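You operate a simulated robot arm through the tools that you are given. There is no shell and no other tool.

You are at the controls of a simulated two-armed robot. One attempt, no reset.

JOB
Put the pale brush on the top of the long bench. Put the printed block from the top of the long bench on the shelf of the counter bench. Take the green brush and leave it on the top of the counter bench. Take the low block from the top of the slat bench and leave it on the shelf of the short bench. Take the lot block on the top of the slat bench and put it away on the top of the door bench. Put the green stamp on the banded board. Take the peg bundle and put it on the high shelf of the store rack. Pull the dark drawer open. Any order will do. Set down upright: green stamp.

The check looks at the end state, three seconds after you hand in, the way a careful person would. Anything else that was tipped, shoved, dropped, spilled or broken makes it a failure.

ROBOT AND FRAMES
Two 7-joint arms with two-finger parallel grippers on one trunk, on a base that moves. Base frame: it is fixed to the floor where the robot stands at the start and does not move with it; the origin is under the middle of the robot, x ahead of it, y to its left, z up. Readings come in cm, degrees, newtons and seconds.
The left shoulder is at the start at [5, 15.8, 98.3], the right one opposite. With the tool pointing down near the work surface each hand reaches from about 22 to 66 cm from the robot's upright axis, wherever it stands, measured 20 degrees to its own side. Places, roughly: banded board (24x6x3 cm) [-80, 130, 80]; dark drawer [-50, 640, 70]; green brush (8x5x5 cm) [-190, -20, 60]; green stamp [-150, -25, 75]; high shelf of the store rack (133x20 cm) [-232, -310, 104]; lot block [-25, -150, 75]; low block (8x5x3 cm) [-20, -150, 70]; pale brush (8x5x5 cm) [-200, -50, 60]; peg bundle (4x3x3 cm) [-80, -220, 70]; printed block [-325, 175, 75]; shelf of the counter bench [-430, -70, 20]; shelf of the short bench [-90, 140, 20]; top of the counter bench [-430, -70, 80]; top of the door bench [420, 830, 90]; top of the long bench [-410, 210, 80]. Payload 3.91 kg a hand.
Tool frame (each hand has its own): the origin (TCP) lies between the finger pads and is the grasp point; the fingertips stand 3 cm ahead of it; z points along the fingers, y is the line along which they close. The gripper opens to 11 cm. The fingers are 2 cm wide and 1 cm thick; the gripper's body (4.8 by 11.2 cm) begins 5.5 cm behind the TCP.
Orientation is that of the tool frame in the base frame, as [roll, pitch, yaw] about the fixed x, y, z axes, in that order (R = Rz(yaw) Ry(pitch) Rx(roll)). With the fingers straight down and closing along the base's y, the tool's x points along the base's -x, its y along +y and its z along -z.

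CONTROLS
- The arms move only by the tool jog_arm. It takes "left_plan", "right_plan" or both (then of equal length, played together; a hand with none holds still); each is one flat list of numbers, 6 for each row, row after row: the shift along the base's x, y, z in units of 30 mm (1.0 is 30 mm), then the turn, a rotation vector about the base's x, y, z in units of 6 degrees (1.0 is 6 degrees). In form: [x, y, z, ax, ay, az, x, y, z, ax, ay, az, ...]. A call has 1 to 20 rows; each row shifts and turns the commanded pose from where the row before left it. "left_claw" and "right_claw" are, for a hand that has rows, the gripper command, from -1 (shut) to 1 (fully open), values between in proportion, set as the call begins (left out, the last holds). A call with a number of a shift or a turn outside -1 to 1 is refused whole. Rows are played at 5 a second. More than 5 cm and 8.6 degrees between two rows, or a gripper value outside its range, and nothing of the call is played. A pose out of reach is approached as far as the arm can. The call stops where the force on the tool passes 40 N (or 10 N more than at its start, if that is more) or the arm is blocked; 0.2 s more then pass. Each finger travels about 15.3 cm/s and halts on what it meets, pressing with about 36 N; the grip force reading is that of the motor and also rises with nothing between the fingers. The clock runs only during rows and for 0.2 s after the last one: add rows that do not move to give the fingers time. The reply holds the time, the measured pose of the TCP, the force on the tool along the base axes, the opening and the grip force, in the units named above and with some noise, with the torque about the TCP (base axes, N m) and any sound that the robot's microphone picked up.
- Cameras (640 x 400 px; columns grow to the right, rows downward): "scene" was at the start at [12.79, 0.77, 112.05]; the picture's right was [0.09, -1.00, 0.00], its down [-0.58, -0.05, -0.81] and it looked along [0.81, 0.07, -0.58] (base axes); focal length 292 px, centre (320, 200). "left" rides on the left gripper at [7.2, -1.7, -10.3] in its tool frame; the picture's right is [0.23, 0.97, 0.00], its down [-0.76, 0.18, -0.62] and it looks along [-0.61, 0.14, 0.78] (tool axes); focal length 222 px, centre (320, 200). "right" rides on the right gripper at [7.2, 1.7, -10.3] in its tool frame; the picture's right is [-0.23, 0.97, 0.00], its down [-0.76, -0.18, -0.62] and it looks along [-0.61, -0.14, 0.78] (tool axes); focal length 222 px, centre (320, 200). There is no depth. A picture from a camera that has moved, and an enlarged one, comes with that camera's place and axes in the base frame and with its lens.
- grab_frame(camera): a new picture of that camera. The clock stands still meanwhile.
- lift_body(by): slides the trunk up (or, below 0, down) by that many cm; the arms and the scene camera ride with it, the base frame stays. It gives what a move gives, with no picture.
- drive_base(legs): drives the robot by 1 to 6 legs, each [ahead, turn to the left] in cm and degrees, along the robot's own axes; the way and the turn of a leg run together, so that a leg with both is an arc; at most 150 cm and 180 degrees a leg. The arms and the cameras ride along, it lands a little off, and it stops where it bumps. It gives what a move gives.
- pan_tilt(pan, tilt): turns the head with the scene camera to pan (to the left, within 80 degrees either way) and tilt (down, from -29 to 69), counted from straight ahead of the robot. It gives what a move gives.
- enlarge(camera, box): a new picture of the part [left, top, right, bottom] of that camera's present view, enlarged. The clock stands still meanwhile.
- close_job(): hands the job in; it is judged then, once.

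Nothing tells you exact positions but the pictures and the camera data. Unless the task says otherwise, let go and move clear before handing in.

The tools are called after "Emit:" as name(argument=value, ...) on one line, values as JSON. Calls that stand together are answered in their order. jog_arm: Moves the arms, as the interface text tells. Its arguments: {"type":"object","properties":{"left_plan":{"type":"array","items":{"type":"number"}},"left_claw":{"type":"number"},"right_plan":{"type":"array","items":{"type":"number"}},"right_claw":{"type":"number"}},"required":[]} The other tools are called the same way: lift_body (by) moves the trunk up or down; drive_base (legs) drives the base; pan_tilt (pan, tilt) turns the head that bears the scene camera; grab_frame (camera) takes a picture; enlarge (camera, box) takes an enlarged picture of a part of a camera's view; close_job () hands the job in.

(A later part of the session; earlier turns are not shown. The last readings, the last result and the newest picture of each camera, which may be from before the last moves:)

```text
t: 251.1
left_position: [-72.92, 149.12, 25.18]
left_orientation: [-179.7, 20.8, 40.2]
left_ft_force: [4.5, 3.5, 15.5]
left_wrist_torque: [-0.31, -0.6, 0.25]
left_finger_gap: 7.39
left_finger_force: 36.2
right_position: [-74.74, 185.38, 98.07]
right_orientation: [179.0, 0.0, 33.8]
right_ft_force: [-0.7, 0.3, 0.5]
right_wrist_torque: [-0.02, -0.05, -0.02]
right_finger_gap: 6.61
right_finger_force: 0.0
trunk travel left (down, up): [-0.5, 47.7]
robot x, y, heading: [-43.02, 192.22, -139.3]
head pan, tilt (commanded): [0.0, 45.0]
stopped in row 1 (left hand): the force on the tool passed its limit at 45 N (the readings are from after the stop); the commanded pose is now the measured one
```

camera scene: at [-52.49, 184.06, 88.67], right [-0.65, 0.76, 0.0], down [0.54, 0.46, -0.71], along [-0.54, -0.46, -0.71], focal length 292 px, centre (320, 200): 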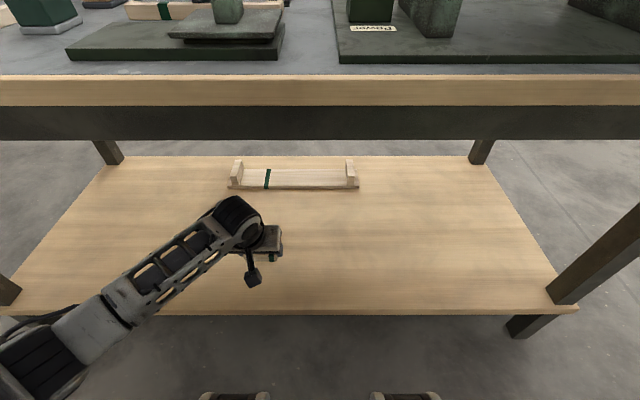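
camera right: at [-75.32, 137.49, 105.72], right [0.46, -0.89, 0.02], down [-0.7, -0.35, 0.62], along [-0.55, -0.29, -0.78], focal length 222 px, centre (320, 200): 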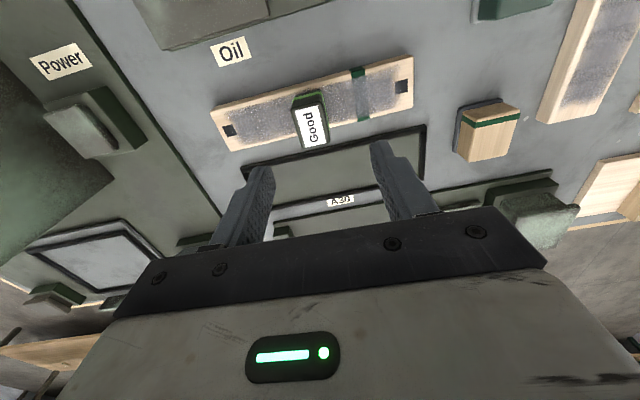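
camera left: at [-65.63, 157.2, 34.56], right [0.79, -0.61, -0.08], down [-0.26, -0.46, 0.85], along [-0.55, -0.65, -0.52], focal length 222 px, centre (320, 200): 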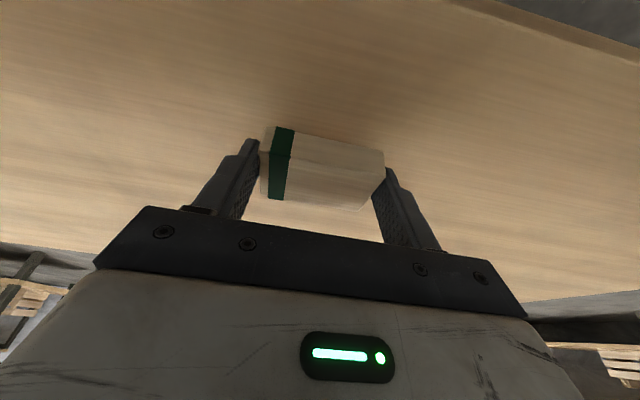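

Contact with the shelf (z≈22). I'll ease the pressure and release the block.

Emit:
jog_arm(left_plan=[0, 0, 0.05, 0, 0, 0, 0, 0, 0, 0, 0, 0])

Emit:
jog_arm(left_plan=[0, 0, 0, 0, 0, 0, 0, 0, 0, 0, 0, 0, 0, 0, 0, 0, 0, 0], left_claw=1)

Emit:
grab_frame(camera="left")

```text
t: 251.7
left_position: [-72.87, 149.18, 25.12]
left_orientation: [-179.8, 20.7, 40.1]
left_ft_force: [-2.8, -2.1, 6.5]
left_wrist_torque: [-0.27, -0.03, -0.13]
left_finger_gap: 7.37
left_finger_force: 35.5
right_position: [-74.78, 185.34, 98.08]
right_orientation: [179.2, 0.0, 33.7]
right_ft_force: [0.7, 0.5, -1.1]
right_wrist_torque: [0.01, 0.01, -0.03]
right_finger_gap: 6.61
right_finger_force: 0.0
trunk travel left (down, up): [-0.5, 47.7]
robot x, y, heading: [-42.99, 192.01, -139.3]
head pan, tilt (commanded): [0.0, 45.0]
```

```text
t: 252.5
left_position: [-72.83, 149.19, 25.25]
left_orientation: [-179.5, 20.6, 40.2]
left_ft_force: [-3.1, 12.3, 13.6]
left_wrist_torque: [-0.2, -0.34, 0.26]
left_finger_gap: 10.46
left_finger_force: 0.1
right_position: [-74.46, 185.3, 98.14]
right_orientation: [179.1, 0.0, 33.7]
right_ft_force: [1.0, -0.1, -0.4]
right_wrist_torque: [-0.03, 0.0, 0.02]
right_finger_gap: 6.61
right_finger_force: 0.0
trunk travel left (down, up): [-0.5, 47.7]
robot x, y, heading: [-43.18, 191.71, -139.3]
head pan, tilt (commanded): [0.0, 45.0]
```

```text
taken
camera left: at [-65.78, 157.28, 32.39], right [0.79, -0.61, -0.09], down [-0.26, -0.46, 0.85], along [-0.56, -0.65, -0.52], focal length 222 px, centre (320, 200)
```

left: 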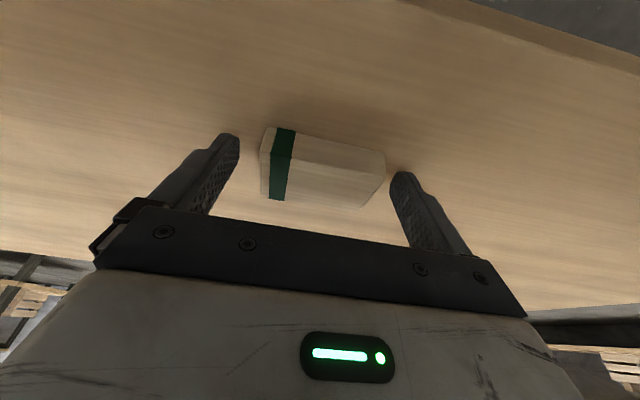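

The block is free. Raising the hand and withdrawing above my knee height.

Emit:
jog_arm(left_plan=[0, 0, 0.2, 0, 0, 0, 0, 0, 0.4, 0, 0, 0, 0, 0, 0.6, 0, 0, 0, 0, 0, 0.6, 0, 0, 0, 0, 0, 0.6, 0, 0, 0, 0, 0, 0.6, 0, 0, 0, 0.5, 0.43, 0.6, 0, 0, 0, 0.6, 0.52, 0.4, 0, 0, 0, 0.6, 0.52, 0.4, 0, 0, 0, 0.6, 0.52, 0.6, 0, 0, 0, 0.6, 0.52, 0.6, 0, 0, 0, 0.6, 0.52, 0.6, 0, 0, 0, 0.3, 0.26, 0.6, 0, 0, 0])

Emit:
grab_frame(camera="scene")

```text
t: 255.5
left_position: [-61.04, 153.05, 48.26]
left_orientation: [177.7, 25.5, 46.9]
left_ft_force: [0.3, -0.9, 0.0]
left_wrist_torque: [-0.02, -0.01, 0.0]
left_finger_gap: 11.0
left_finger_force: 0.2
right_position: [-74.88, 185.92, 98.28]
right_orientation: [178.6, 0.1, 33.7]
right_ft_force: [0.6, 0.1, -0.9]
right_wrist_torque: [-0.01, 0.03, -0.01]
right_finger_gap: 6.62
right_finger_force: 0.0
trunk travel left (down, up): [-0.5, 47.7]
robot x, y, heading: [-43.26, 191.87, -139.6]
head pan, tilt (commanded): [0.0, 45.0]
stopped in row 13 (left hand): the arm was blocked; the commanded pose is now the measured one
```

```text
taken
camera scene: at [-52.66, 184.55, 88.85], right [-0.65, 0.76, -0.01], down [0.54, 0.45, -0.71], along [-0.53, -0.47, -0.71], focal length 292 px, centre (320, 200)
```

scene: 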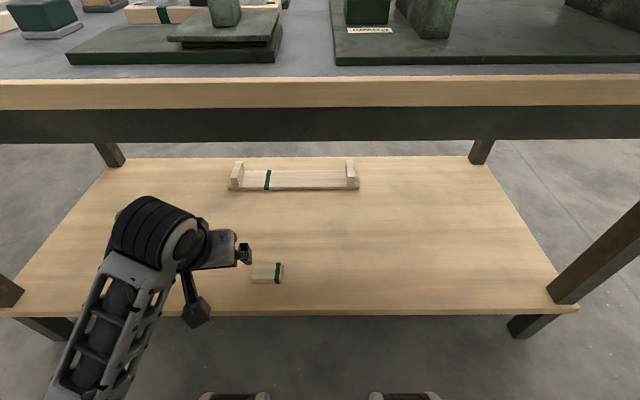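

The low block rests on the shelf. My wrist touched the apron underneath while rising; I'll go down a little and pull straight out.

Emit:
jog_arm(left_plan=[0, 0, -0.6, 0, 0, 0, 0, 0, -0.8, 0, 0, 0, 0.2, 0.15, -0.4, 0, 0, 0])

Emit:
drive_base(legs=[[-30, 0]])

Emit:
grab_frame(camera="scene")

```text
t: 256.5
left_position: [-62.86, 150.69, 47.0]
left_orientation: [178.0, 32.1, 47.2]
left_ft_force: [-0.4, 0.6, -0.5]
left_wrist_torque: [0.05, 0.04, -0.01]
left_finger_gap: 11.02
left_finger_force: 0.0
right_position: [-74.96, 185.92, 98.15]
right_orientation: [178.5, 0.0, 33.7]
right_ft_force: [-0.5, -0.7, 0.1]
right_wrist_torque: [-0.01, -0.05, 0.0]
right_finger_gap: 6.61
right_finger_force: 0.1
trunk travel left (down, up): [-0.5, 47.7]
robot x, y, heading: [-43.05, 191.89, -139.3]
head pan, tilt (commanded): [0.0, 45.0]
stopped in row 3 (left hand): the arm was blocked; the commanded pose is now the measured one
```

```text
t: 258.5
left_position: [-39.99, 170.84, 47.19]
left_orientation: [178.1, 32.2, 47.0]
left_ft_force: [-1.0, 0.6, -0.2]
left_wrist_torque: [0.01, 0.01, 0.01]
left_finger_gap: 11.01
left_finger_force: 0.0
right_position: [-51.82, 205.73, 98.1]
right_orientation: [178.4, 0.0, 33.8]
right_ft_force: [-0.1, 0.3, 0.7]
right_wrist_torque: [-0.04, 0.0, 0.02]
right_finger_gap: 6.57
right_finger_force: 0.1
trunk travel left (down, up): [-0.5, 47.7]
robot x, y, heading: [-20.21, 212.11, -139.4]
head pan, tilt (commanded): [0.0, 45.0]
```

```text
taken
camera scene: at [-29.56, 204.47, 88.92], right [-0.65, 0.76, -0.01], down [0.54, 0.45, -0.71], along [-0.53, -0.47, -0.7], focal length 292 px, centre (320, 200)
```

scene: 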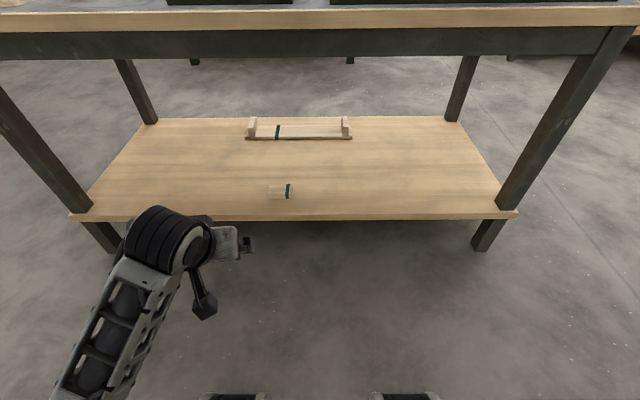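

I'm out. Let me verify the low block's resting pose, then raise the trunk.

Emit:
enlarge(camera="scene", box=[230, 100, 370, 220])

Emit:
lift_body(by=22)

Emit:
grab_frame(camera="scene")

```text
3.33 times, centred on (300, 160) of scene
camera zoom: at [-29.56, 204.47, 88.92], right [-0.65, 0.76, -0.01], down [0.54, 0.45, -0.71], along [-0.53, -0.47, -0.7], focal length 974 px, centre (387, 333)
```

zoom: 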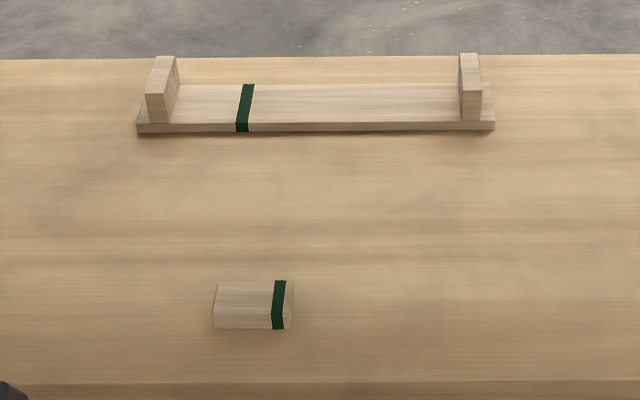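

```text
t: 260.9
left_position: [-39.79, 170.67, 68.63]
left_orientation: [178.6, 31.9, 47.5]
left_ft_force: [0.4, -0.1, 0.6]
left_wrist_torque: [-0.01, -0.01, 0.01]
left_finger_gap: 10.99
left_finger_force: 0.0
right_position: [-51.41, 205.08, 120.1]
right_orientation: [179.1, -0.1, 33.8]
right_ft_force: [0.2, 0.5, 0.0]
right_wrist_torque: [-0.01, 0.02, 0.01]
right_finger_gap: 6.59
right_finger_force: 0.1
trunk travel left (down, up): [-22.5, 25.7]
robot x, y, heading: [-20.12, 211.52, -139.6]
head pan, tilt (commanded): [0.0, 45.0]
```

```text
taken
camera scene: at [-29.32, 203.92, 110.66], right [-0.65, 0.76, 0.0], down [0.54, 0.46, -0.71], along [-0.54, -0.46, -0.71], focal length 292 px, centre (320, 200)
```

scene: 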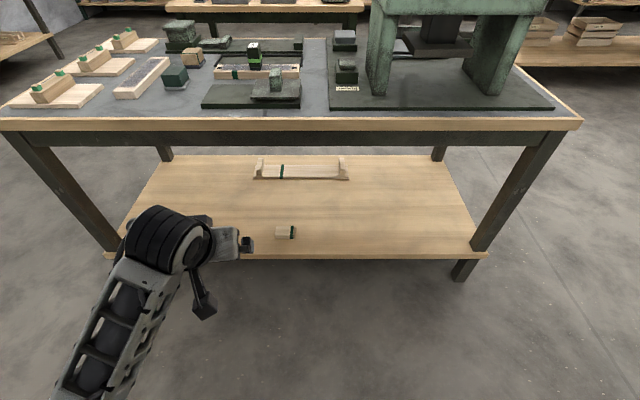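

Low block lies flat on the shelf and the stamp still stands on the board. Now I level and raise the left hand and lower the right one to carrying poses.

Emit:
jog_arm(left_plan=[0.18, 0.15, 1, 0.393, -0.36, 0, 0.18, 0.15, 1, 0.393, -0.36, 0, 0.18, 0.15, 1, 0.393, -0.36, 0, 0.18, 0.15, 1, 0.393, -0.36, 0, 0.18, 0.15, 1, 0.393, -0.36, 0, 0.18, 0.15, 1, 0.393, -0.36, 0, 0.18, 0.15, 1, 0.393, -0.36, 0, 0.18, 0.15, 1, 0.393, -0.36, 0, 0.18, 0.15, 1, 0.393, -0.36, 0, 0.18, 0.15, 1, 0.393, -0.36, 0], right_plan=[-0.15, -0.13, -0.66, 0, 0, 0, -0.15, -0.13, -0.66, 0, 0, 0, -0.15, -0.13, -0.66, 0, 0, 0, -0.15, -0.13, -0.66, 0, 0, 0, -0.15, -0.13, -0.66, 0, 0, 0, -0.15, -0.13, -0.66, 0, 0, 0, -0.15, -0.13, -0.66, 0, 0, 0, -0.15, -0.13, -0.66, 0, 0, 0, -0.15, -0.13, -0.66, 0, 0, 0, -0.15, -0.13, -0.66, 0, 0, 0], right_claw=1)

```text
t: 263.1
left_position: [-34.33, 175.11, 98.61]
left_orientation: [178.8, -0.2, 47.4]
left_ft_force: [-0.4, -0.1, 0.1]
left_wrist_torque: [0.0, 0.01, 0.0]
left_finger_gap: 10.98
left_finger_force: 0.0
right_position: [-56.01, 201.2, 100.24]
right_orientation: [179.0, 0.0, 33.8]
right_ft_force: [-0.3, -0.1, -0.1]
right_wrist_torque: [0.0, -0.02, 0.0]
right_finger_gap: 11.01
right_finger_force: 0.0
trunk travel left (down, up): [-22.5, 25.7]
robot x, y, heading: [-20.09, 211.64, -139.6]
head pan, tilt (commanded): [0.0, 45.0]
```

Next job: brushes. I'll go around to the central table's long side, near the green brush (≈(-189,-23)).

Emit:
drive_base(legs=[[0, 74.6], [90, 0], [0, -32.8], [96, 0], [0, -69]])

Emit:
pan_tilt(pan=0, tilt=25)

Emit:
grab_frame(camera="scene")

```text
t: 280.2
left_position: [-20.37, 9.86, 98.61]
left_orientation: [178.7, -0.1, 20.8]
left_ft_force: [-0.8, -0.5, -0.1]
left_wrist_torque: [0.03, -0.02, 0.01]
left_finger_gap: 10.99
left_finger_force: 0.0
right_position: [-28.03, 42.76, 100.25]
right_orientation: [179.1, -0.1, 7.2]
right_ft_force: [0.0, 0.8, -0.1]
right_wrist_torque: [0.03, -0.02, 0.01]
right_finger_gap: 11.0
right_finger_force: 0.1
trunk travel left (down, up): [-22.5, 25.7]
robot x, y, heading: [8.66, 36.22, -165.9]
head pan, tilt (commanded): [0.0, 45.0]
```

```text
t: 281.0
left_position: [-20.21, 9.79, 98.66]
left_orientation: [178.8, -0.1, 20.8]
left_ft_force: [0.0, -0.3, -0.2]
left_wrist_torque: [0.02, -0.05, -0.01]
left_finger_gap: 10.98
left_finger_force: 0.0
right_position: [-27.98, 42.85, 100.24]
right_orientation: [179.0, 0.0, 7.1]
right_ft_force: [-0.1, 0.2, 0.2]
right_wrist_torque: [-0.03, 0.02, -0.02]
right_finger_gap: 10.99
right_finger_force: 0.0
trunk travel left (down, up): [-22.5, 25.7]
robot x, y, heading: [8.52, 36.33, -166.0]
head pan, tilt (commanded): [0.0, 25.0]
```

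```text
taken
camera scene: at [-3.94, 33.13, 113.72], right [-0.24, 0.97, 0.0], down [0.41, 0.1, -0.91], along [-0.88, -0.22, -0.42], focal length 292 px, centre (320, 200)
```

scene: 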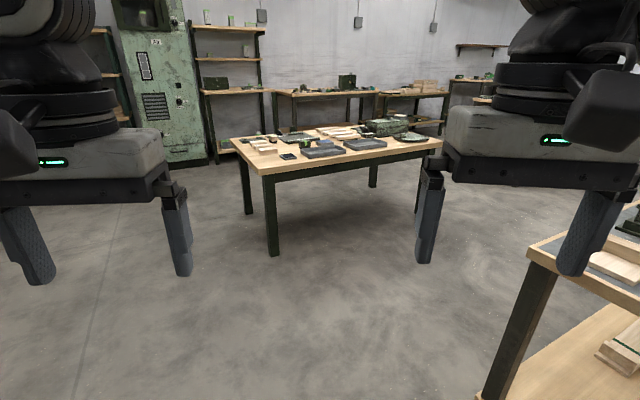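

Central table ahead. Driving to its long side, right by the green brush.

Emit:
drive_base(legs=[[0, -2], [146, 0], [0, 30]])

Emit:
pan_tilt(pan=-10, tilt=50)

Emit:
grab_frame(camera="scene")

Emit:
grab_frame(camera="right")

```text
t: 290.2
left_position: [-149.41, -30.78, 98.66]
left_orientation: [178.8, -0.1, 48.4]
left_ft_force: [0.1, 0.3, 0.1]
left_wrist_torque: [0.01, 0.02, -0.01]
left_finger_gap: 11.0
left_finger_force: 0.0
right_position: [-171.48, -5.05, 100.42]
right_orientation: [179.1, 0.0, 34.8]
right_ft_force: [0.6, 0.1, 0.0]
right_wrist_torque: [0.04, 0.07, 0.02]
right_finger_gap: 11.0
right_finger_force: 0.1
trunk travel left (down, up): [-22.5, 25.7]
robot x, y, heading: [-136.05, 6.19, -138.5]
head pan, tilt (commanded): [0.0, 25.0]
```

```text
t: 291.1
left_position: [-149.44, -30.73, 98.66]
left_orientation: [178.9, -0.1, 48.4]
left_ft_force: [-0.2, -0.4, 0.5]
left_wrist_torque: [0.01, 0.03, 0.05]
left_finger_gap: 10.99
left_finger_force: 0.1
right_position: [-171.51, -5.13, 100.38]
right_orientation: [179.1, -0.1, 34.7]
right_ft_force: [0.4, 0.9, 0.4]
right_wrist_torque: [-0.02, -0.04, 0.02]
right_finger_gap: 11.0
right_finger_force: 0.1
trunk travel left (down, up): [-22.5, 25.7]
robot x, y, heading: [-135.72, 6.01, -138.3]
head pan, tilt (commanded): [-10.0, 50.0]
```

```text
taken
camera scene: at [-145.42, -0.47, 109.98], right [-0.52, 0.85, 0.0], down [0.65, 0.4, -0.64], along [-0.55, -0.34, -0.77], focal length 292 px, centre (320, 200)
```

scene: 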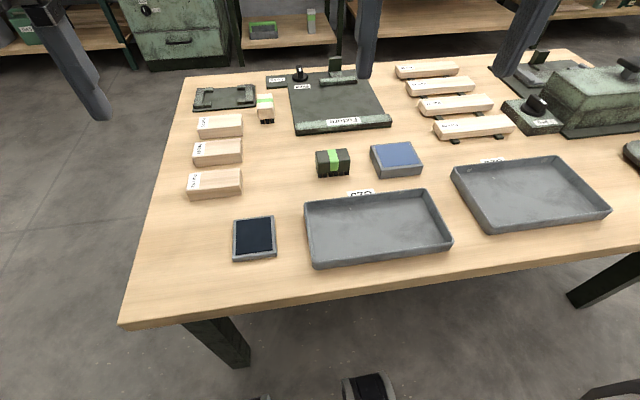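

```text
taken
camera right: at [-164.79, -2.18, 110.66], right [0.37, -0.93, 0.02], down [-0.73, -0.28, 0.62], along [-0.57, -0.24, -0.78], focal length 222 px, centre (320, 200)
```

right: 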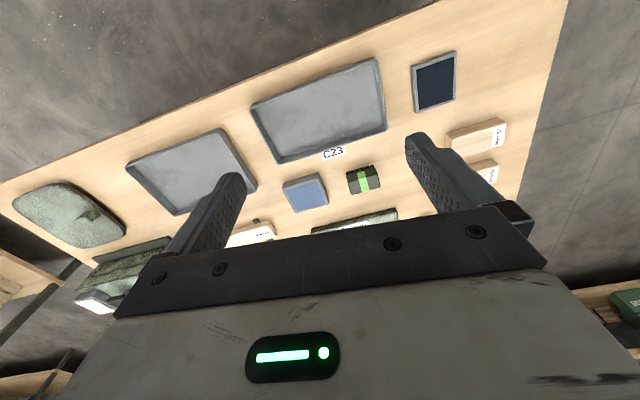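

Emit:
enlarge(camera="scene", box=[230, 80, 390, 200])

Emit:
enlarge(camera="right", box=[270, 130, 430, 220])

```text
3.33 times, centred on (310, 140) of scene
camera zoom: at [-145.42, -0.47, 109.98], right [-0.52, 0.85, 0.0], down [0.65, 0.4, -0.64], along [-0.55, -0.34, -0.77], focal length 974 px, centre (353, 400)
```

zoom: 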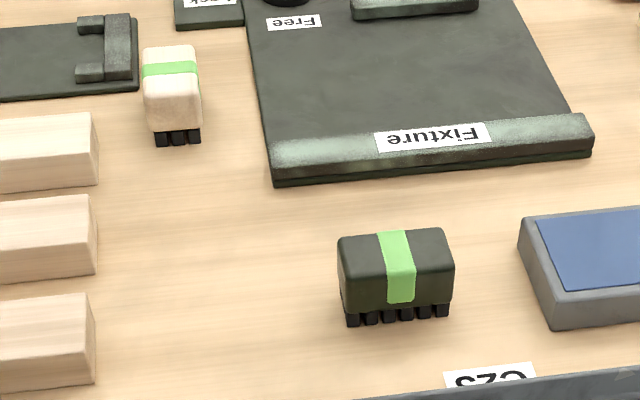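

```text
4.00 times, centred on (350, 175) of right
camera zoom: at [-164.79, -2.18, 110.66], right [0.37, -0.93, 0.02], down [-0.73, -0.28, 0.62], along [-0.57, -0.24, -0.78], focal length 888 px, centre (200, 300)
```

zoom: 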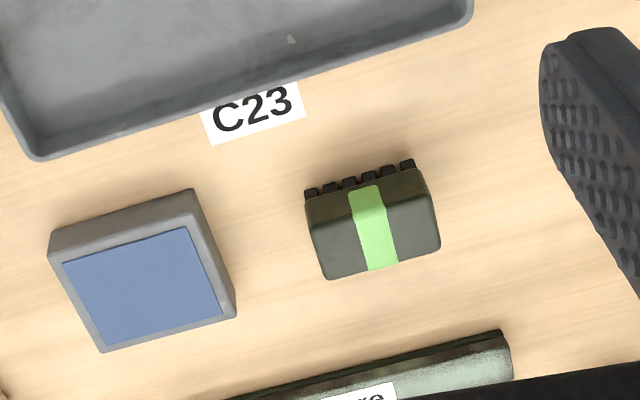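

Green brush centre ≈ (-189.0,-24.05), top z≈66.5, 7.4 cm long across my view. I'll move the right hand above it, aligned to its length.

Emit:
jog_arm(right_plan=[-0.729, -0.79, 0, 0, 0, 0.85, -0.729, -0.79, 0, 0, 0, 0, -0.729, -0.79, 0, 0, 0, 0, -0.729, -0.79, 0, 0, 0, 0, -0.729, -0.79, 0, 0, 0, 0, -0.729, -0.79, 0, 0, 0, 0, -0.729, -0.79, 0, 0, 0, 0, -0.729, -0.79, 0, 0, 0, 0, 0, 0, -0.9, 0, 0, 0, 0, 0, -0.9, 0, 0, 0, 0, 0, -0.9, 0, 0, 0, 0, 0, -0.9, 0, 0, 0, 0, 0, -0.9, 0, 0, 0, 0, 0, -0.9, 0, 0, 0, 0, 0, -0.9, 0, 0, 0, 0, 0, -0.9, 0, 0, 0], right_claw=0.82)

Emit:
grab_frame(camera="right")

Emit:
enlarge(camera="scene", box=[230, 60, 430, 200])

```text
t: 294.5
left_position: [-149.36, -30.86, 98.63]
left_orientation: [178.7, -0.1, 48.4]
left_ft_force: [0.1, -0.4, 0.4]
left_wrist_torque: [-0.01, 0.04, 0.04]
left_finger_gap: 11.0
left_finger_force: 0.0
right_position: [-188.97, -23.58, 78.79]
right_orientation: [179.1, -0.2, 39.9]
right_ft_force: [0.0, 0.3, 0.5]
right_wrist_torque: [0.01, 0.01, -0.01]
right_finger_gap: 10.02
right_finger_force: 0.1
right hand out of reach, approached as far as the arm can: row 8
trunk travel left (down, up): [-22.5, 25.7]
robot x, y, heading: [-135.84, 6.05, -138.6]
head pan, tilt (commanded): [-10.0, 50.0]
```

```text
taken
camera right: at [-182.5, -20.1, 89.05], right [0.45, -0.89, 0.02], down [-0.71, -0.34, 0.62], along [-0.55, -0.29, -0.79], focal length 222 px, centre (320, 200)
```

right: 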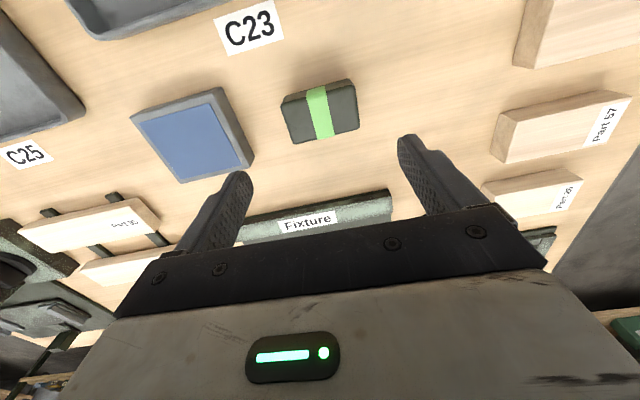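

```text
2.86 times, centred on (330, 130) of scene
camera zoom: at [-145.43, -0.46, 109.97], right [-0.52, 0.85, 0.0], down [0.65, 0.4, -0.64], along [-0.55, -0.34, -0.77], focal length 835 px, centre (291, 400)
```

zoom: 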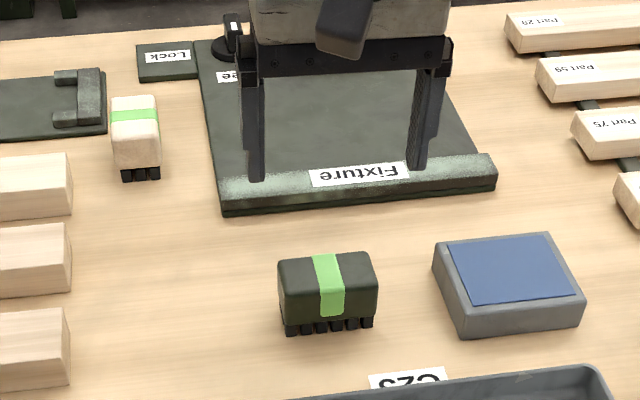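

Aligned within a few mm. Descending on the green brush.

Emit:
jog_arm(right_plan=[0, -0.07, -0.7, 0, 0, 0, 0, -0.07, -0.7, 0, 0, 0, 0, 0, -0.7, 0, 0, 0, 0, 0, -0.7, 0, 0, 0, 0, 0, -0.7, 0, 0, 0, 0, 0, -0.5, 0, 0, 0, 0, 0, -0.4, 0, 0, 0, 0, 0, 0, 0, 0, 0])

Emit:
grab_frame(camera="right")

Emit:
enlarge(camera="scene", box=[230, 60, 430, 200])

```text
t: 296.3
left_position: [-149.42, -30.77, 98.66]
left_orientation: [178.7, -0.1, 48.5]
left_ft_force: [-0.3, 0.1, 0.7]
left_wrist_torque: [0.0, 0.01, -0.05]
left_finger_gap: 11.02
left_finger_force: 0.0
right_position: [-188.93, -24.03, 65.34]
right_orientation: [179.1, 0.1, 39.9]
right_ft_force: [0.5, -0.8, 0.1]
right_wrist_torque: [-0.01, -0.01, -0.03]
right_finger_gap: 10.0
right_finger_force: 0.0
trunk travel left (down, up): [-22.5, 25.7]
robot x, y, heading: [-135.75, 6.09, -138.3]
head pan, tilt (commanded): [-10.0, 50.0]
```

```text
taken
camera right: at [-182.41, -20.52, 75.68], right [0.45, -0.89, 0.02], down [-0.71, -0.34, 0.62], along [-0.55, -0.29, -0.78], focal length 222 px, centre (320, 200)
```

right: 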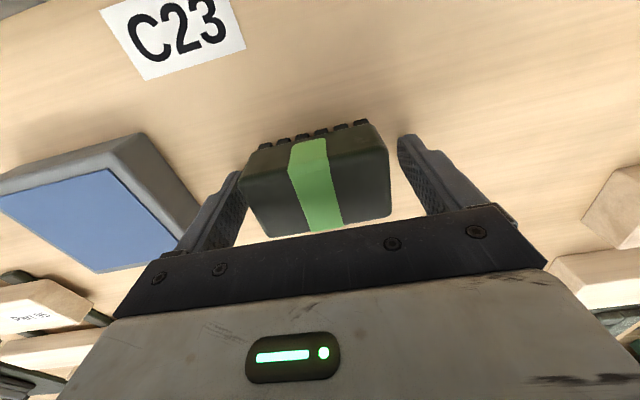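

```text
2.86 times, centred on (330, 130) of scene
camera zoom: at [-145.42, -0.46, 109.97], right [-0.52, 0.85, 0.0], down [0.65, 0.4, -0.64], along [-0.55, -0.34, -0.77], focal length 835 px, centre (291, 400)
```

zoom: 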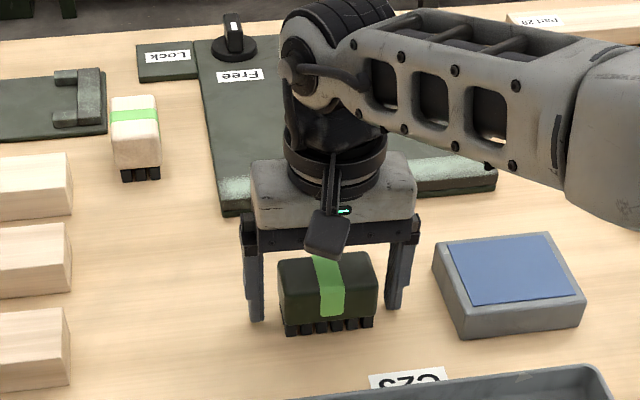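

Emit:
jog_arm(right_plan=[0, 0, 0, 0, 0, 0, 0, 0, 0, 0, 0, 0, 0, 0, 0, 0, 0, 0, 0, 0, 0, 0, 0, 0], right_claw=-1)

Emit:
jog_arm(right_plan=[0, 0, 0.1, 0, 0, 0, 0, 0, 0.2, 0, 0, 0, 0, 0, 0.3, 0, 0, 0, 0, 0, 0.4, 0, 0, 0, 0, 0, 0.5, 0, 0, 0])

Emit:
grab_frame(camera="right")

```text
t: 297.3
left_position: [-149.31, -30.73, 98.66]
left_orientation: [178.8, -0.1, 48.4]
left_ft_force: [-0.1, 0.3, -1.0]
left_wrist_torque: [-0.02, 0.01, -0.02]
left_finger_gap: 11.04
left_finger_force: 0.0
right_position: [-188.91, -23.96, 65.31]
right_orientation: [179.1, 0.0, 39.9]
right_ft_force: [0.2, 0.1, -0.1]
right_wrist_torque: [-0.01, 0.04, 0.03]
right_finger_gap: 7.37
right_finger_force: 36.4
trunk travel left (down, up): [-22.5, 25.7]
robot x, y, heading: [-135.8, 6.45, -138.0]
head pan, tilt (commanded): [-10.0, 50.0]
```

```text
t: 298.5
left_position: [-149.26, -30.68, 98.65]
left_orientation: [178.8, -0.1, 48.3]
left_ft_force: [0.0, -0.3, 0.0]
left_wrist_torque: [0.01, 0.01, -0.03]
left_finger_gap: 10.97
left_finger_force: 0.1
right_position: [-188.73, -24.14, 69.78]
right_orientation: [179.0, -0.1, 39.9]
right_ft_force: [0.3, -0.2, -1.5]
right_wrist_torque: [0.01, -0.02, -0.01]
right_finger_gap: 7.37
right_finger_force: 35.6
trunk travel left (down, up): [-22.5, 25.7]
robot x, y, heading: [-135.95, 6.26, -138.5]
head pan, tilt (commanded): [-10.0, 50.0]
```

```text
taken
camera right: at [-182.3, -20.63, 80.14], right [0.45, -0.89, 0.02], down [-0.71, -0.34, 0.62], along [-0.55, -0.29, -0.78], focal length 222 px, centre (320, 200)
```

right: 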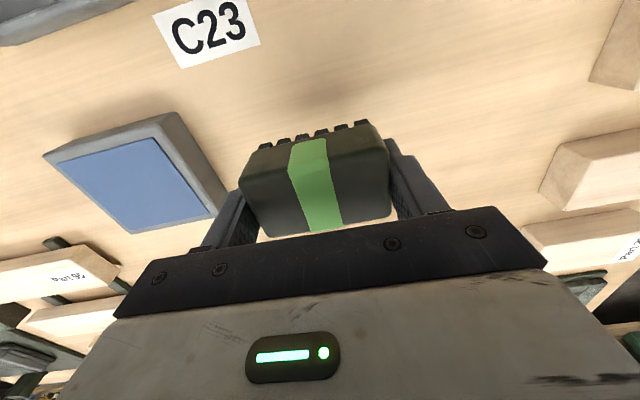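

The green brush is held (7.37 cm gap). Raising and retracting gently.

Emit:
jog_arm(right_plan=[0, 0, 0.6, 0, 0, 0, 0, 0, 0.7, 0, 0, 0, 0.2, 0.17, 0.7, 0, 0, 0, 0.3, 0.27, 0.7, 0, 0, 0, 0.45, 0.4, 0.7, 0, 0, 0, 0.45, 0.4, 0.7, 0, 0, 0, 0.45, 0.4, 0.7, 0, 0, 0, 0.45, 0.4, 0.7, 0, 0, 0, 0.45, 0.4, 0.7, 0, 0, 0, 0.45, 0.4, 0.7, 0, 0, 0, 0.45, 0.4, 0.7, 0, 0, 0, 0.45, 0.4, 0.5, 0, 0, 0, 0.45, 0.4, 0.2, 0, 0, 0, 0.3, 0.27, 0, 0, 0, 0])

Emit:
grab_frame(camera="right")

```text
t: 301.5
left_position: [-149.55, -30.81, 98.72]
left_orientation: [178.8, 0.1, 48.4]
left_ft_force: [0.4, -0.1, 0.0]
left_wrist_torque: [0.02, 0.02, -0.03]
left_finger_gap: 11.02
left_finger_force: 0.2
right_position: [-174.28, -11.14, 94.8]
right_orientation: [179.1, -0.1, 39.9]
right_ft_force: [-0.2, -0.3, -1.0]
right_wrist_torque: [0.01, 0.03, 0.01]
right_finger_gap: 7.39
right_finger_force: 36.1
trunk travel left (down, up): [-22.5, 25.7]
robot x, y, heading: [-136.04, 6.25, -138.7]
head pan, tilt (commanded): [-10.0, 50.0]
```

```text
taken
camera right: at [-167.73, -7.67, 105.19], right [0.45, -0.89, 0.02], down [-0.71, -0.34, 0.62], along [-0.55, -0.29, -0.78], focal length 222 px, centre (320, 200)
```

right: 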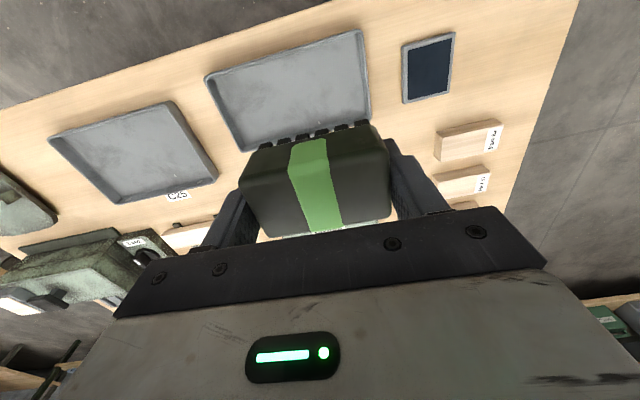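

Now the pale brush (≈(-198,-50)) with the left hand, from the table's short side. Driving around the corner.

Emit:
drive_base(legs=[[0, 90.5], [75, 0], [0, -106.4], [73, 0], [0, -73.6]])

Emit:
pan_tilt(pan=15, tilt=50)

Emit:
grab_frame(camera="scene")

Emit:
grab_frame(camera="left")

```text
t: 320.7
left_position: [-187.9, -62.58, 98.73]
left_orientation: [178.8, -0.2, -43.9]
left_ft_force: [-0.4, -0.3, 0.7]
left_wrist_torque: [-0.03, 0.01, 0.01]
left_finger_gap: 11.02
left_finger_force: 0.0
right_position: [-167.18, -38.64, 94.87]
right_orientation: [179.1, -0.2, -52.4]
right_ft_force: [-0.1, -0.1, -1.1]
right_wrist_torque: [0.01, 0.02, -0.01]
right_finger_gap: 7.36
right_finger_force: 35.8
trunk travel left (down, up): [-22.5, 25.7]
robot x, y, heading: [-151.32, -77.31, 129.4]
head pan, tilt (commanded): [-10.0, 50.0]
```

```text
t: 321.6
left_position: [-187.77, -62.55, 98.67]
left_orientation: [178.7, -0.2, -43.9]
left_ft_force: [1.0, -0.1, 0.1]
left_wrist_torque: [0.03, 0.02, 0.04]
left_finger_gap: 10.99
left_finger_force: 0.0
right_position: [-167.25, -38.61, 94.81]
right_orientation: [179.2, 0.0, -52.4]
right_ft_force: [-0.5, 0.6, -0.3]
right_wrist_torque: [0.01, 0.0, -0.02]
right_finger_gap: 7.36
right_finger_force: 35.9
trunk travel left (down, up): [-22.5, 25.7]
robot x, y, heading: [-150.99, -77.71, 129.1]
head pan, tilt (commanded): [15.0, 50.0]
```

```text
taken
camera scene: at [-160.13, -69.93, 109.97], right [0.58, 0.81, 0.0], down [0.62, -0.45, -0.64], along [-0.52, 0.38, -0.77], focal length 292 px, centre (320, 200)
```

scene: 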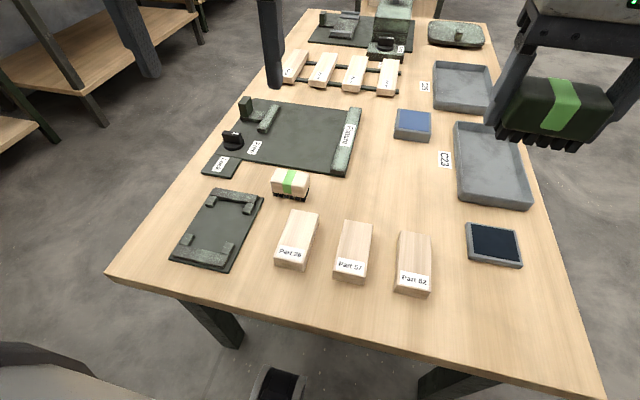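

```text
taken
camera left: at [-181.16, -66.12, 109.04], right [-0.51, -0.86, 0.02], down [-0.66, 0.41, 0.63], along [-0.55, 0.31, -0.78], focal length 222 px, centre (320, 200)
```

left: 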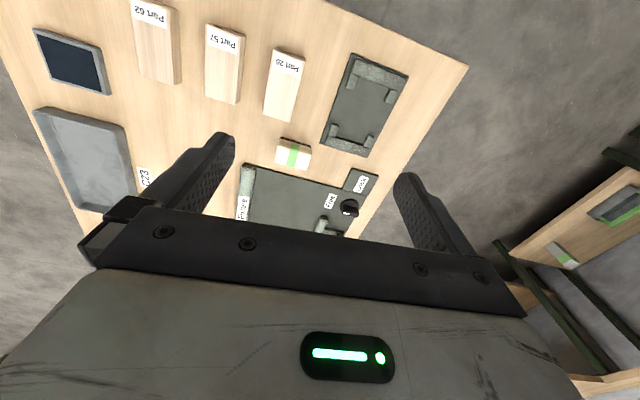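

Emit:
enlarge(camera="scene", box=[240, 140, 360, 220])

Emit:
enlarge(camera="left", box=[240, 110, 360, 190])

```text
5.00 times, centred on (300, 180) of scene
camera zoom: at [-160.13, -69.93, 109.97], right [0.58, 0.81, 0.0], down [0.62, -0.45, -0.64], along [-0.52, 0.38, -0.77], focal length 1461 px, centre (420, 300)
```

zoom: 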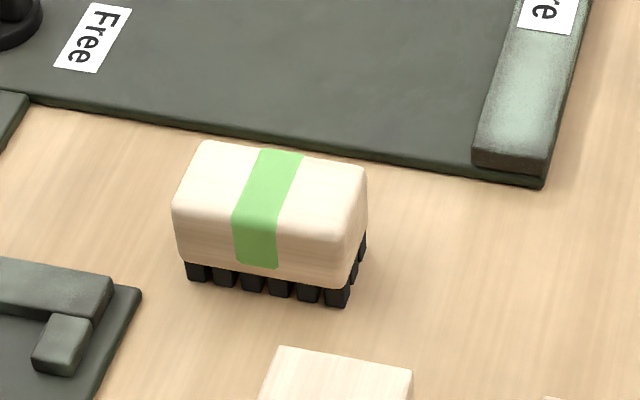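

```text
5.00 times, centred on (300, 150) of left
camera zoom: at [-181.16, -66.12, 109.04], right [-0.51, -0.86, 0.02], down [-0.66, 0.41, 0.63], along [-0.55, 0.31, -0.78], focal length 1111 px, centre (420, 450)
```

zoom: 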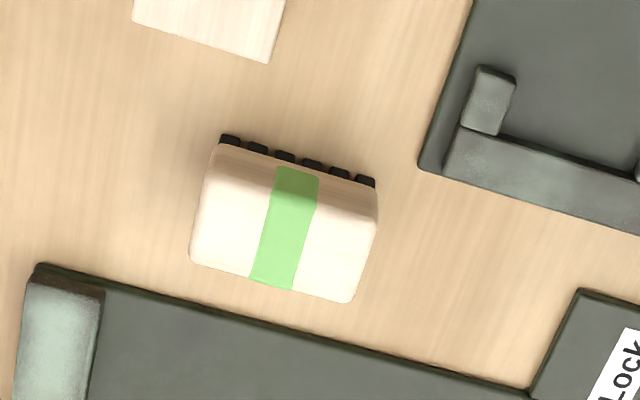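

Pale brush centre ≈ (-198.2,-50.0), long axis at ~42°. Moving the left hand above it.

Emit:
jog_arm(left_plan=[-0.69, 0.838, 0, 0, 0, -0.55, -0.69, 0.838, 0, 0, 0, 0, -0.69, 0.838, 0, 0, 0, 0, -0.69, 0.838, 0, 0, 0, 0, -0.69, 0.838, 0, 0, 0, 0, 0, 0, -0.9, 0, 0, 0, 0, 0, -0.9, 0, 0, 0, 0, 0, -0.9, 0, 0, 0, 0, 0, -0.9, 0, 0, 0, 0, 0, -0.9, 0, 0, 0, 0, 0, -0.9, 0, 0, 0, 0, 0, -0.9, 0, 0, 0, 0, 0, -0.9, 0, 0, 0], left_claw=0.82)

Emit:
grab_frame(camera="left")

Emit:
enlarge(camera="scene", box=[200, 90, 400, 230])

```text
t: 324.4
left_position: [-198.27, -49.89, 77.19]
left_orientation: [178.8, 0.0, -47.2]
left_ft_force: [0.7, -1.2, -0.1]
left_wrist_torque: [0.01, -0.04, 0.01]
left_finger_gap: 10.02
left_finger_force: 0.0
right_position: [-167.18, -38.54, 94.84]
right_orientation: [179.1, -0.1, -52.4]
right_ft_force: [-1.1, -0.3, -1.4]
right_wrist_torque: [0.02, 0.0, 0.0]
right_finger_gap: 7.33
right_finger_force: 36.0
trunk travel left (down, up): [-22.5, 25.7]
robot x, y, heading: [-151.57, -77.37, 129.2]
head pan, tilt (commanded): [15.0, 50.0]
```

```text
taken
camera left: at [-191.95, -53.88, 87.58], right [-0.56, -0.83, 0.02], down [-0.64, 0.45, 0.63], along [-0.53, 0.34, -0.78], focal length 222 px, centre (320, 200)
```

left: 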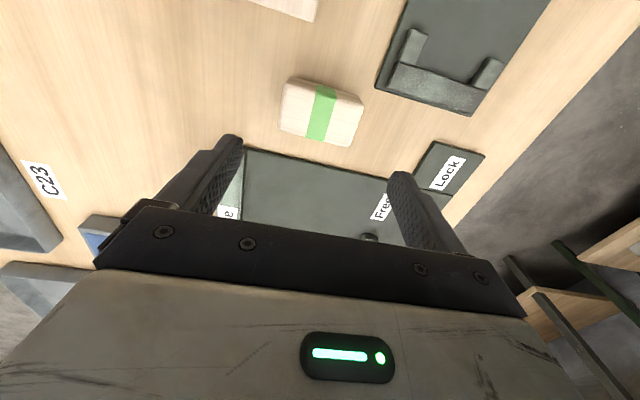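

```text
2.86 times, centred on (300, 160) of scene
camera zoom: at [-160.14, -69.94, 109.97], right [0.58, 0.81, 0.0], down [0.62, -0.45, -0.64], along [-0.52, 0.37, -0.77], focal length 835 px, centre (377, 314)
```

zoom: 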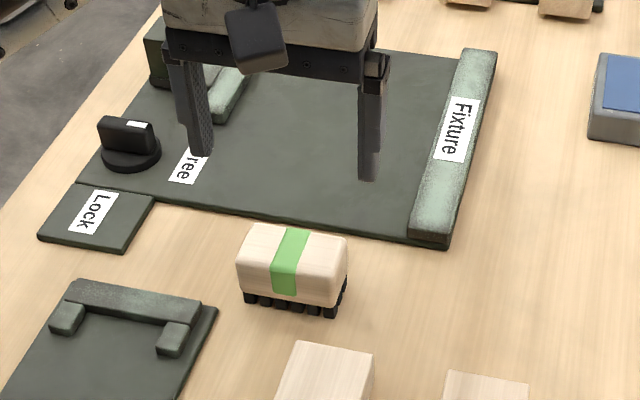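

Aligned. Descending onto the pale brush and closing.

Emit:
jog_arm(left_plan=[0, 0, -0.7, 0, 0, 0, 0, 0, -0.7, 0, 0, 0, 0, 0, -0.7, 0, 0, 0, 0, 0, -0.7, 0, 0, 0, 0, 0, -0.6, 0, 0, 0, 0, 0, -0.53, 0, 0, 0, 0, 0, 0, 0, 0, 0])

Emit:
grab_frame(camera="left")

Emit:
enlarge(camera="scene", box=[200, 90, 400, 230])

```text
t: 325.9
left_position: [-198.18, -50.04, 65.26]
left_orientation: [178.8, -0.1, -47.2]
left_ft_force: [-0.4, 0.1, 0.1]
left_wrist_torque: [0.02, -0.02, -0.01]
left_finger_gap: 9.98
left_finger_force: 0.0
right_position: [-167.27, -38.65, 94.77]
right_orientation: [179.2, 0.0, -52.3]
right_ft_force: [-0.6, -0.1, -1.1]
right_wrist_torque: [-0.01, 0.04, -0.02]
right_finger_gap: 7.36
right_finger_force: 35.9
trunk travel left (down, up): [-22.5, 25.7]
robot x, y, heading: [-151.36, -77.54, 129.3]
head pan, tilt (commanded): [15.0, 50.0]
```

```text
taken
camera left: at [-191.79, -53.94, 75.76], right [-0.56, -0.83, 0.02], down [-0.64, 0.45, 0.63], along [-0.53, 0.34, -0.78], focal length 222 px, centre (320, 200)
```

left: 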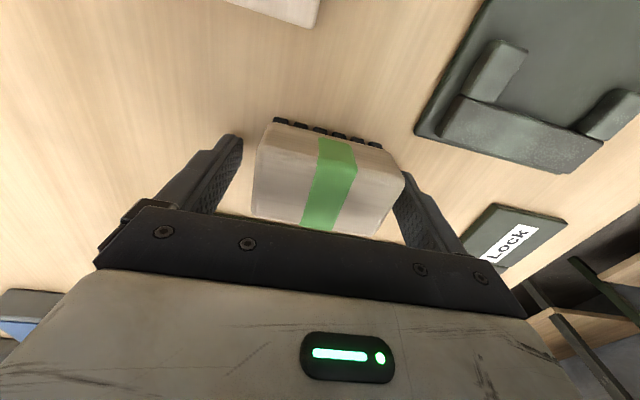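

```text
2.86 times, centred on (300, 160) of scene
camera zoom: at [-160.14, -69.94, 109.97], right [0.58, 0.81, 0.0], down [0.62, -0.45, -0.64], along [-0.52, 0.37, -0.77], focal length 835 px, centre (377, 314)
```

zoom: 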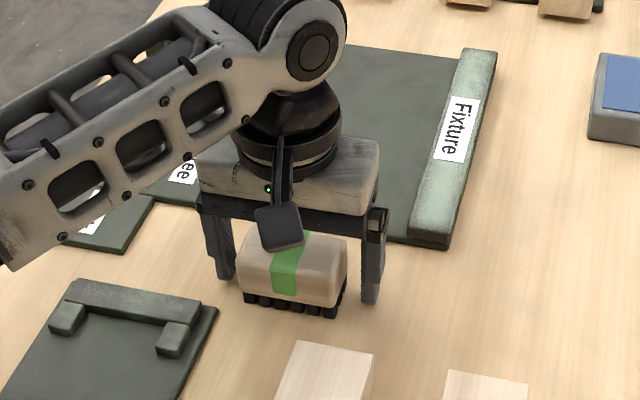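

Emit:
jog_arm(left_plan=[0, 0, 0, 0, 0, 0, 0, 0, 0, 0, 0, 0, 0, 0, 0, 0, 0, 0, 0, 0, 0, 0, 0, 0], left_claw=-1)

Emit:
jog_arm(left_plan=[0, 0, 0.1, 0, 0, 0, 0, 0, 0.2, 0, 0, 0, 0, 0, 0.3, 0, 0, 0, 0, 0, 0.4, 0, 0, 0, 0, 0, 0.5, 0, 0, 0])

Emit:
grab_frame(camera="left")

```text
t: 326.9
left_position: [-198.15, -50.1, 65.48]
left_orientation: [178.8, -0.2, -47.2]
left_ft_force: [0.1, -0.8, -0.3]
left_wrist_torque: [0.07, 0.0, 0.02]
left_finger_gap: 7.36
left_finger_force: 36.3
right_position: [-167.25, -38.61, 94.75]
right_orientation: [179.1, -0.1, -52.5]
right_ft_force: [-0.1, 1.2, -1.5]
right_wrist_torque: [0.0, -0.01, 0.01]
right_finger_gap: 7.39
right_finger_force: 35.7
trunk travel left (down, up): [-22.5, 25.7]
robot x, y, heading: [-151.45, -77.61, 129.5]
head pan, tilt (commanded): [15.0, 50.0]
```

```text
t: 328.1
left_position: [-198.14, -49.94, 69.73]
left_orientation: [178.8, -0.1, -47.3]
left_ft_force: [0.5, 1.0, -1.4]
left_wrist_torque: [0.02, 0.0, 0.0]
left_finger_gap: 7.37
left_finger_force: 36.0
right_position: [-167.33, -38.55, 94.84]
right_orientation: [179.0, -0.1, -52.4]
right_ft_force: [0.0, -0.9, -1.2]
right_wrist_torque: [0.03, -0.02, 0.02]
right_finger_gap: 7.36
right_finger_force: 36.0
trunk travel left (down, up): [-22.5, 25.7]
robot x, y, heading: [-151.37, -77.71, 129.2]
head pan, tilt (commanded): [15.0, 50.0]
```

```text
taken
camera left: at [-191.66, -53.97, 80.12], right [-0.56, -0.83, 0.02], down [-0.64, 0.45, 0.63], along [-0.53, 0.34, -0.78], focal length 222 px, centre (320, 200)
```

left: 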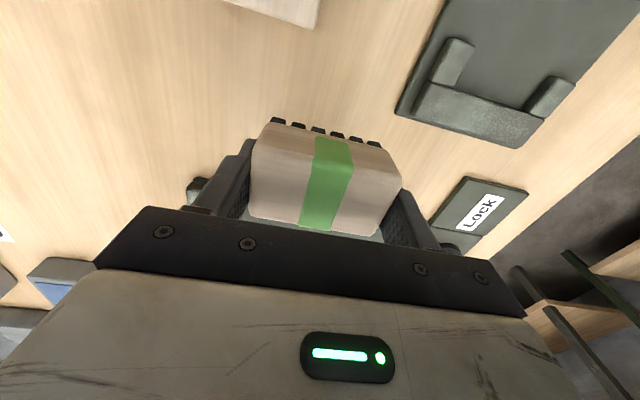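

Pale brush held. Raising and retracting, then I'll look toward the counter bench and long bench.

Emit:
jog_arm(left_plan=[0, 0, 0.6, 0, 0, 0, 0, 0, 0.7, 0, 0, 0, 0, 0, 0.7, 0, 0, 0, 0.2, -0.25, 0.7, 0, 0, 0, 0.3, -0.37, 0.7, 0, 0, 0, 0.4, -0.49, 0.7, 0, 0, 0, 0.4, -0.49, 0.7, 0, 0, 0, 0.4, -0.49, 0.7, 0, 0, 0, 0.4, -0.49, 0.7, 0, 0, 0, 0.4, -0.49, 0.7, 0, 0, 0, 0.4, -0.49, 0.7, 0, 0, 0, 0.2, -0.25, 0.5, 0, 0, 0])

Emit:
pan_tilt(pan=70, tilt=15)

Emit:
grab_frame(camera="scene")

Emit:
pan_tilt(pan=10, tilt=12)

Emit:
grab_frame(camera="scene")

```text
t: 330.8
left_position: [-188.73, -61.31, 94.0]
left_orientation: [178.9, -0.1, -47.3]
left_ft_force: [-0.3, 0.8, -2.3]
left_wrist_torque: [0.03, -0.01, -0.01]
left_finger_gap: 7.35
left_finger_force: 36.5
right_position: [-167.22, -38.6, 94.81]
right_orientation: [179.1, -0.1, -52.4]
right_ft_force: [-0.2, 0.2, -1.3]
right_wrist_torque: [-0.01, 0.01, -0.02]
right_finger_gap: 7.34
right_finger_force: 35.7
trunk travel left (down, up): [-22.5, 25.7]
robot x, y, heading: [-151.19, -77.51, 129.1]
head pan, tilt (commanded): [15.0, 50.0]
```

```text
t: 332.0
left_position: [-188.76, -61.2, 94.07]
left_orientation: [178.8, -0.1, -47.2]
left_ft_force: [0.1, -0.4, -1.0]
left_wrist_torque: [0.01, 0.02, 0.04]
left_finger_gap: 7.34
left_finger_force: 36.2
right_position: [-167.26, -38.63, 94.84]
right_orientation: [179.2, -0.1, -52.4]
right_ft_force: [0.2, 0.0, -1.1]
right_wrist_torque: [0.0, -0.02, -0.01]
right_finger_gap: 7.35
right_finger_force: 36.3
trunk travel left (down, up): [-22.5, 25.7]
robot x, y, heading: [-151.09, -77.94, 129.4]
head pan, tilt (commanded): [70.0, 15.0]
```

```text
taken
camera scene: at [-162.7, -77.51, 115.34], right [-0.33, 0.94, 0.0], down [0.24, 0.09, -0.97], along [-0.91, -0.32, -0.26], focal length 292 px, centre (320, 200)
```

scene: 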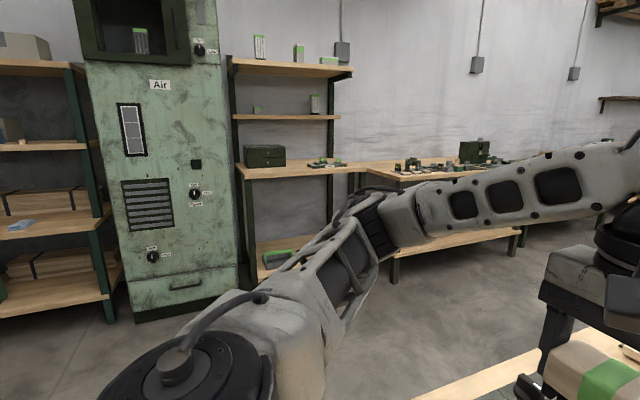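

```text
t: 333.3
left_position: [-188.84, -61.11, 94.03]
left_orientation: [178.7, 0.0, -47.2]
left_ft_force: [-0.5, 0.2, -0.3]
left_wrist_torque: [-0.01, -0.01, -0.01]
left_finger_gap: 7.35
left_finger_force: 36.5
right_position: [-167.18, -38.7, 94.92]
right_orientation: [179.0, -0.2, -52.4]
right_ft_force: [-0.8, 0.4, -0.8]
right_wrist_torque: [0.01, 0.0, 0.0]
right_finger_gap: 7.34
right_finger_force: 35.7
trunk travel left (down, up): [-22.5, 25.7]
robot x, y, heading: [-151.49, -77.71, 129.3]
head pan, tilt (commanded): [10.0, 12.0]
```

```text
taken
camera scene: at [-160.96, -68.36, 115.83], right [0.65, 0.76, 0.0], down [0.16, -0.14, -0.98], along [-0.74, 0.64, -0.21], focal length 292 px, centre (320, 200)
```

scene: 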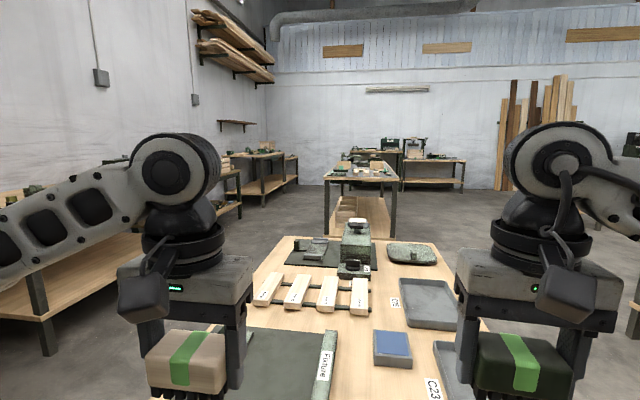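

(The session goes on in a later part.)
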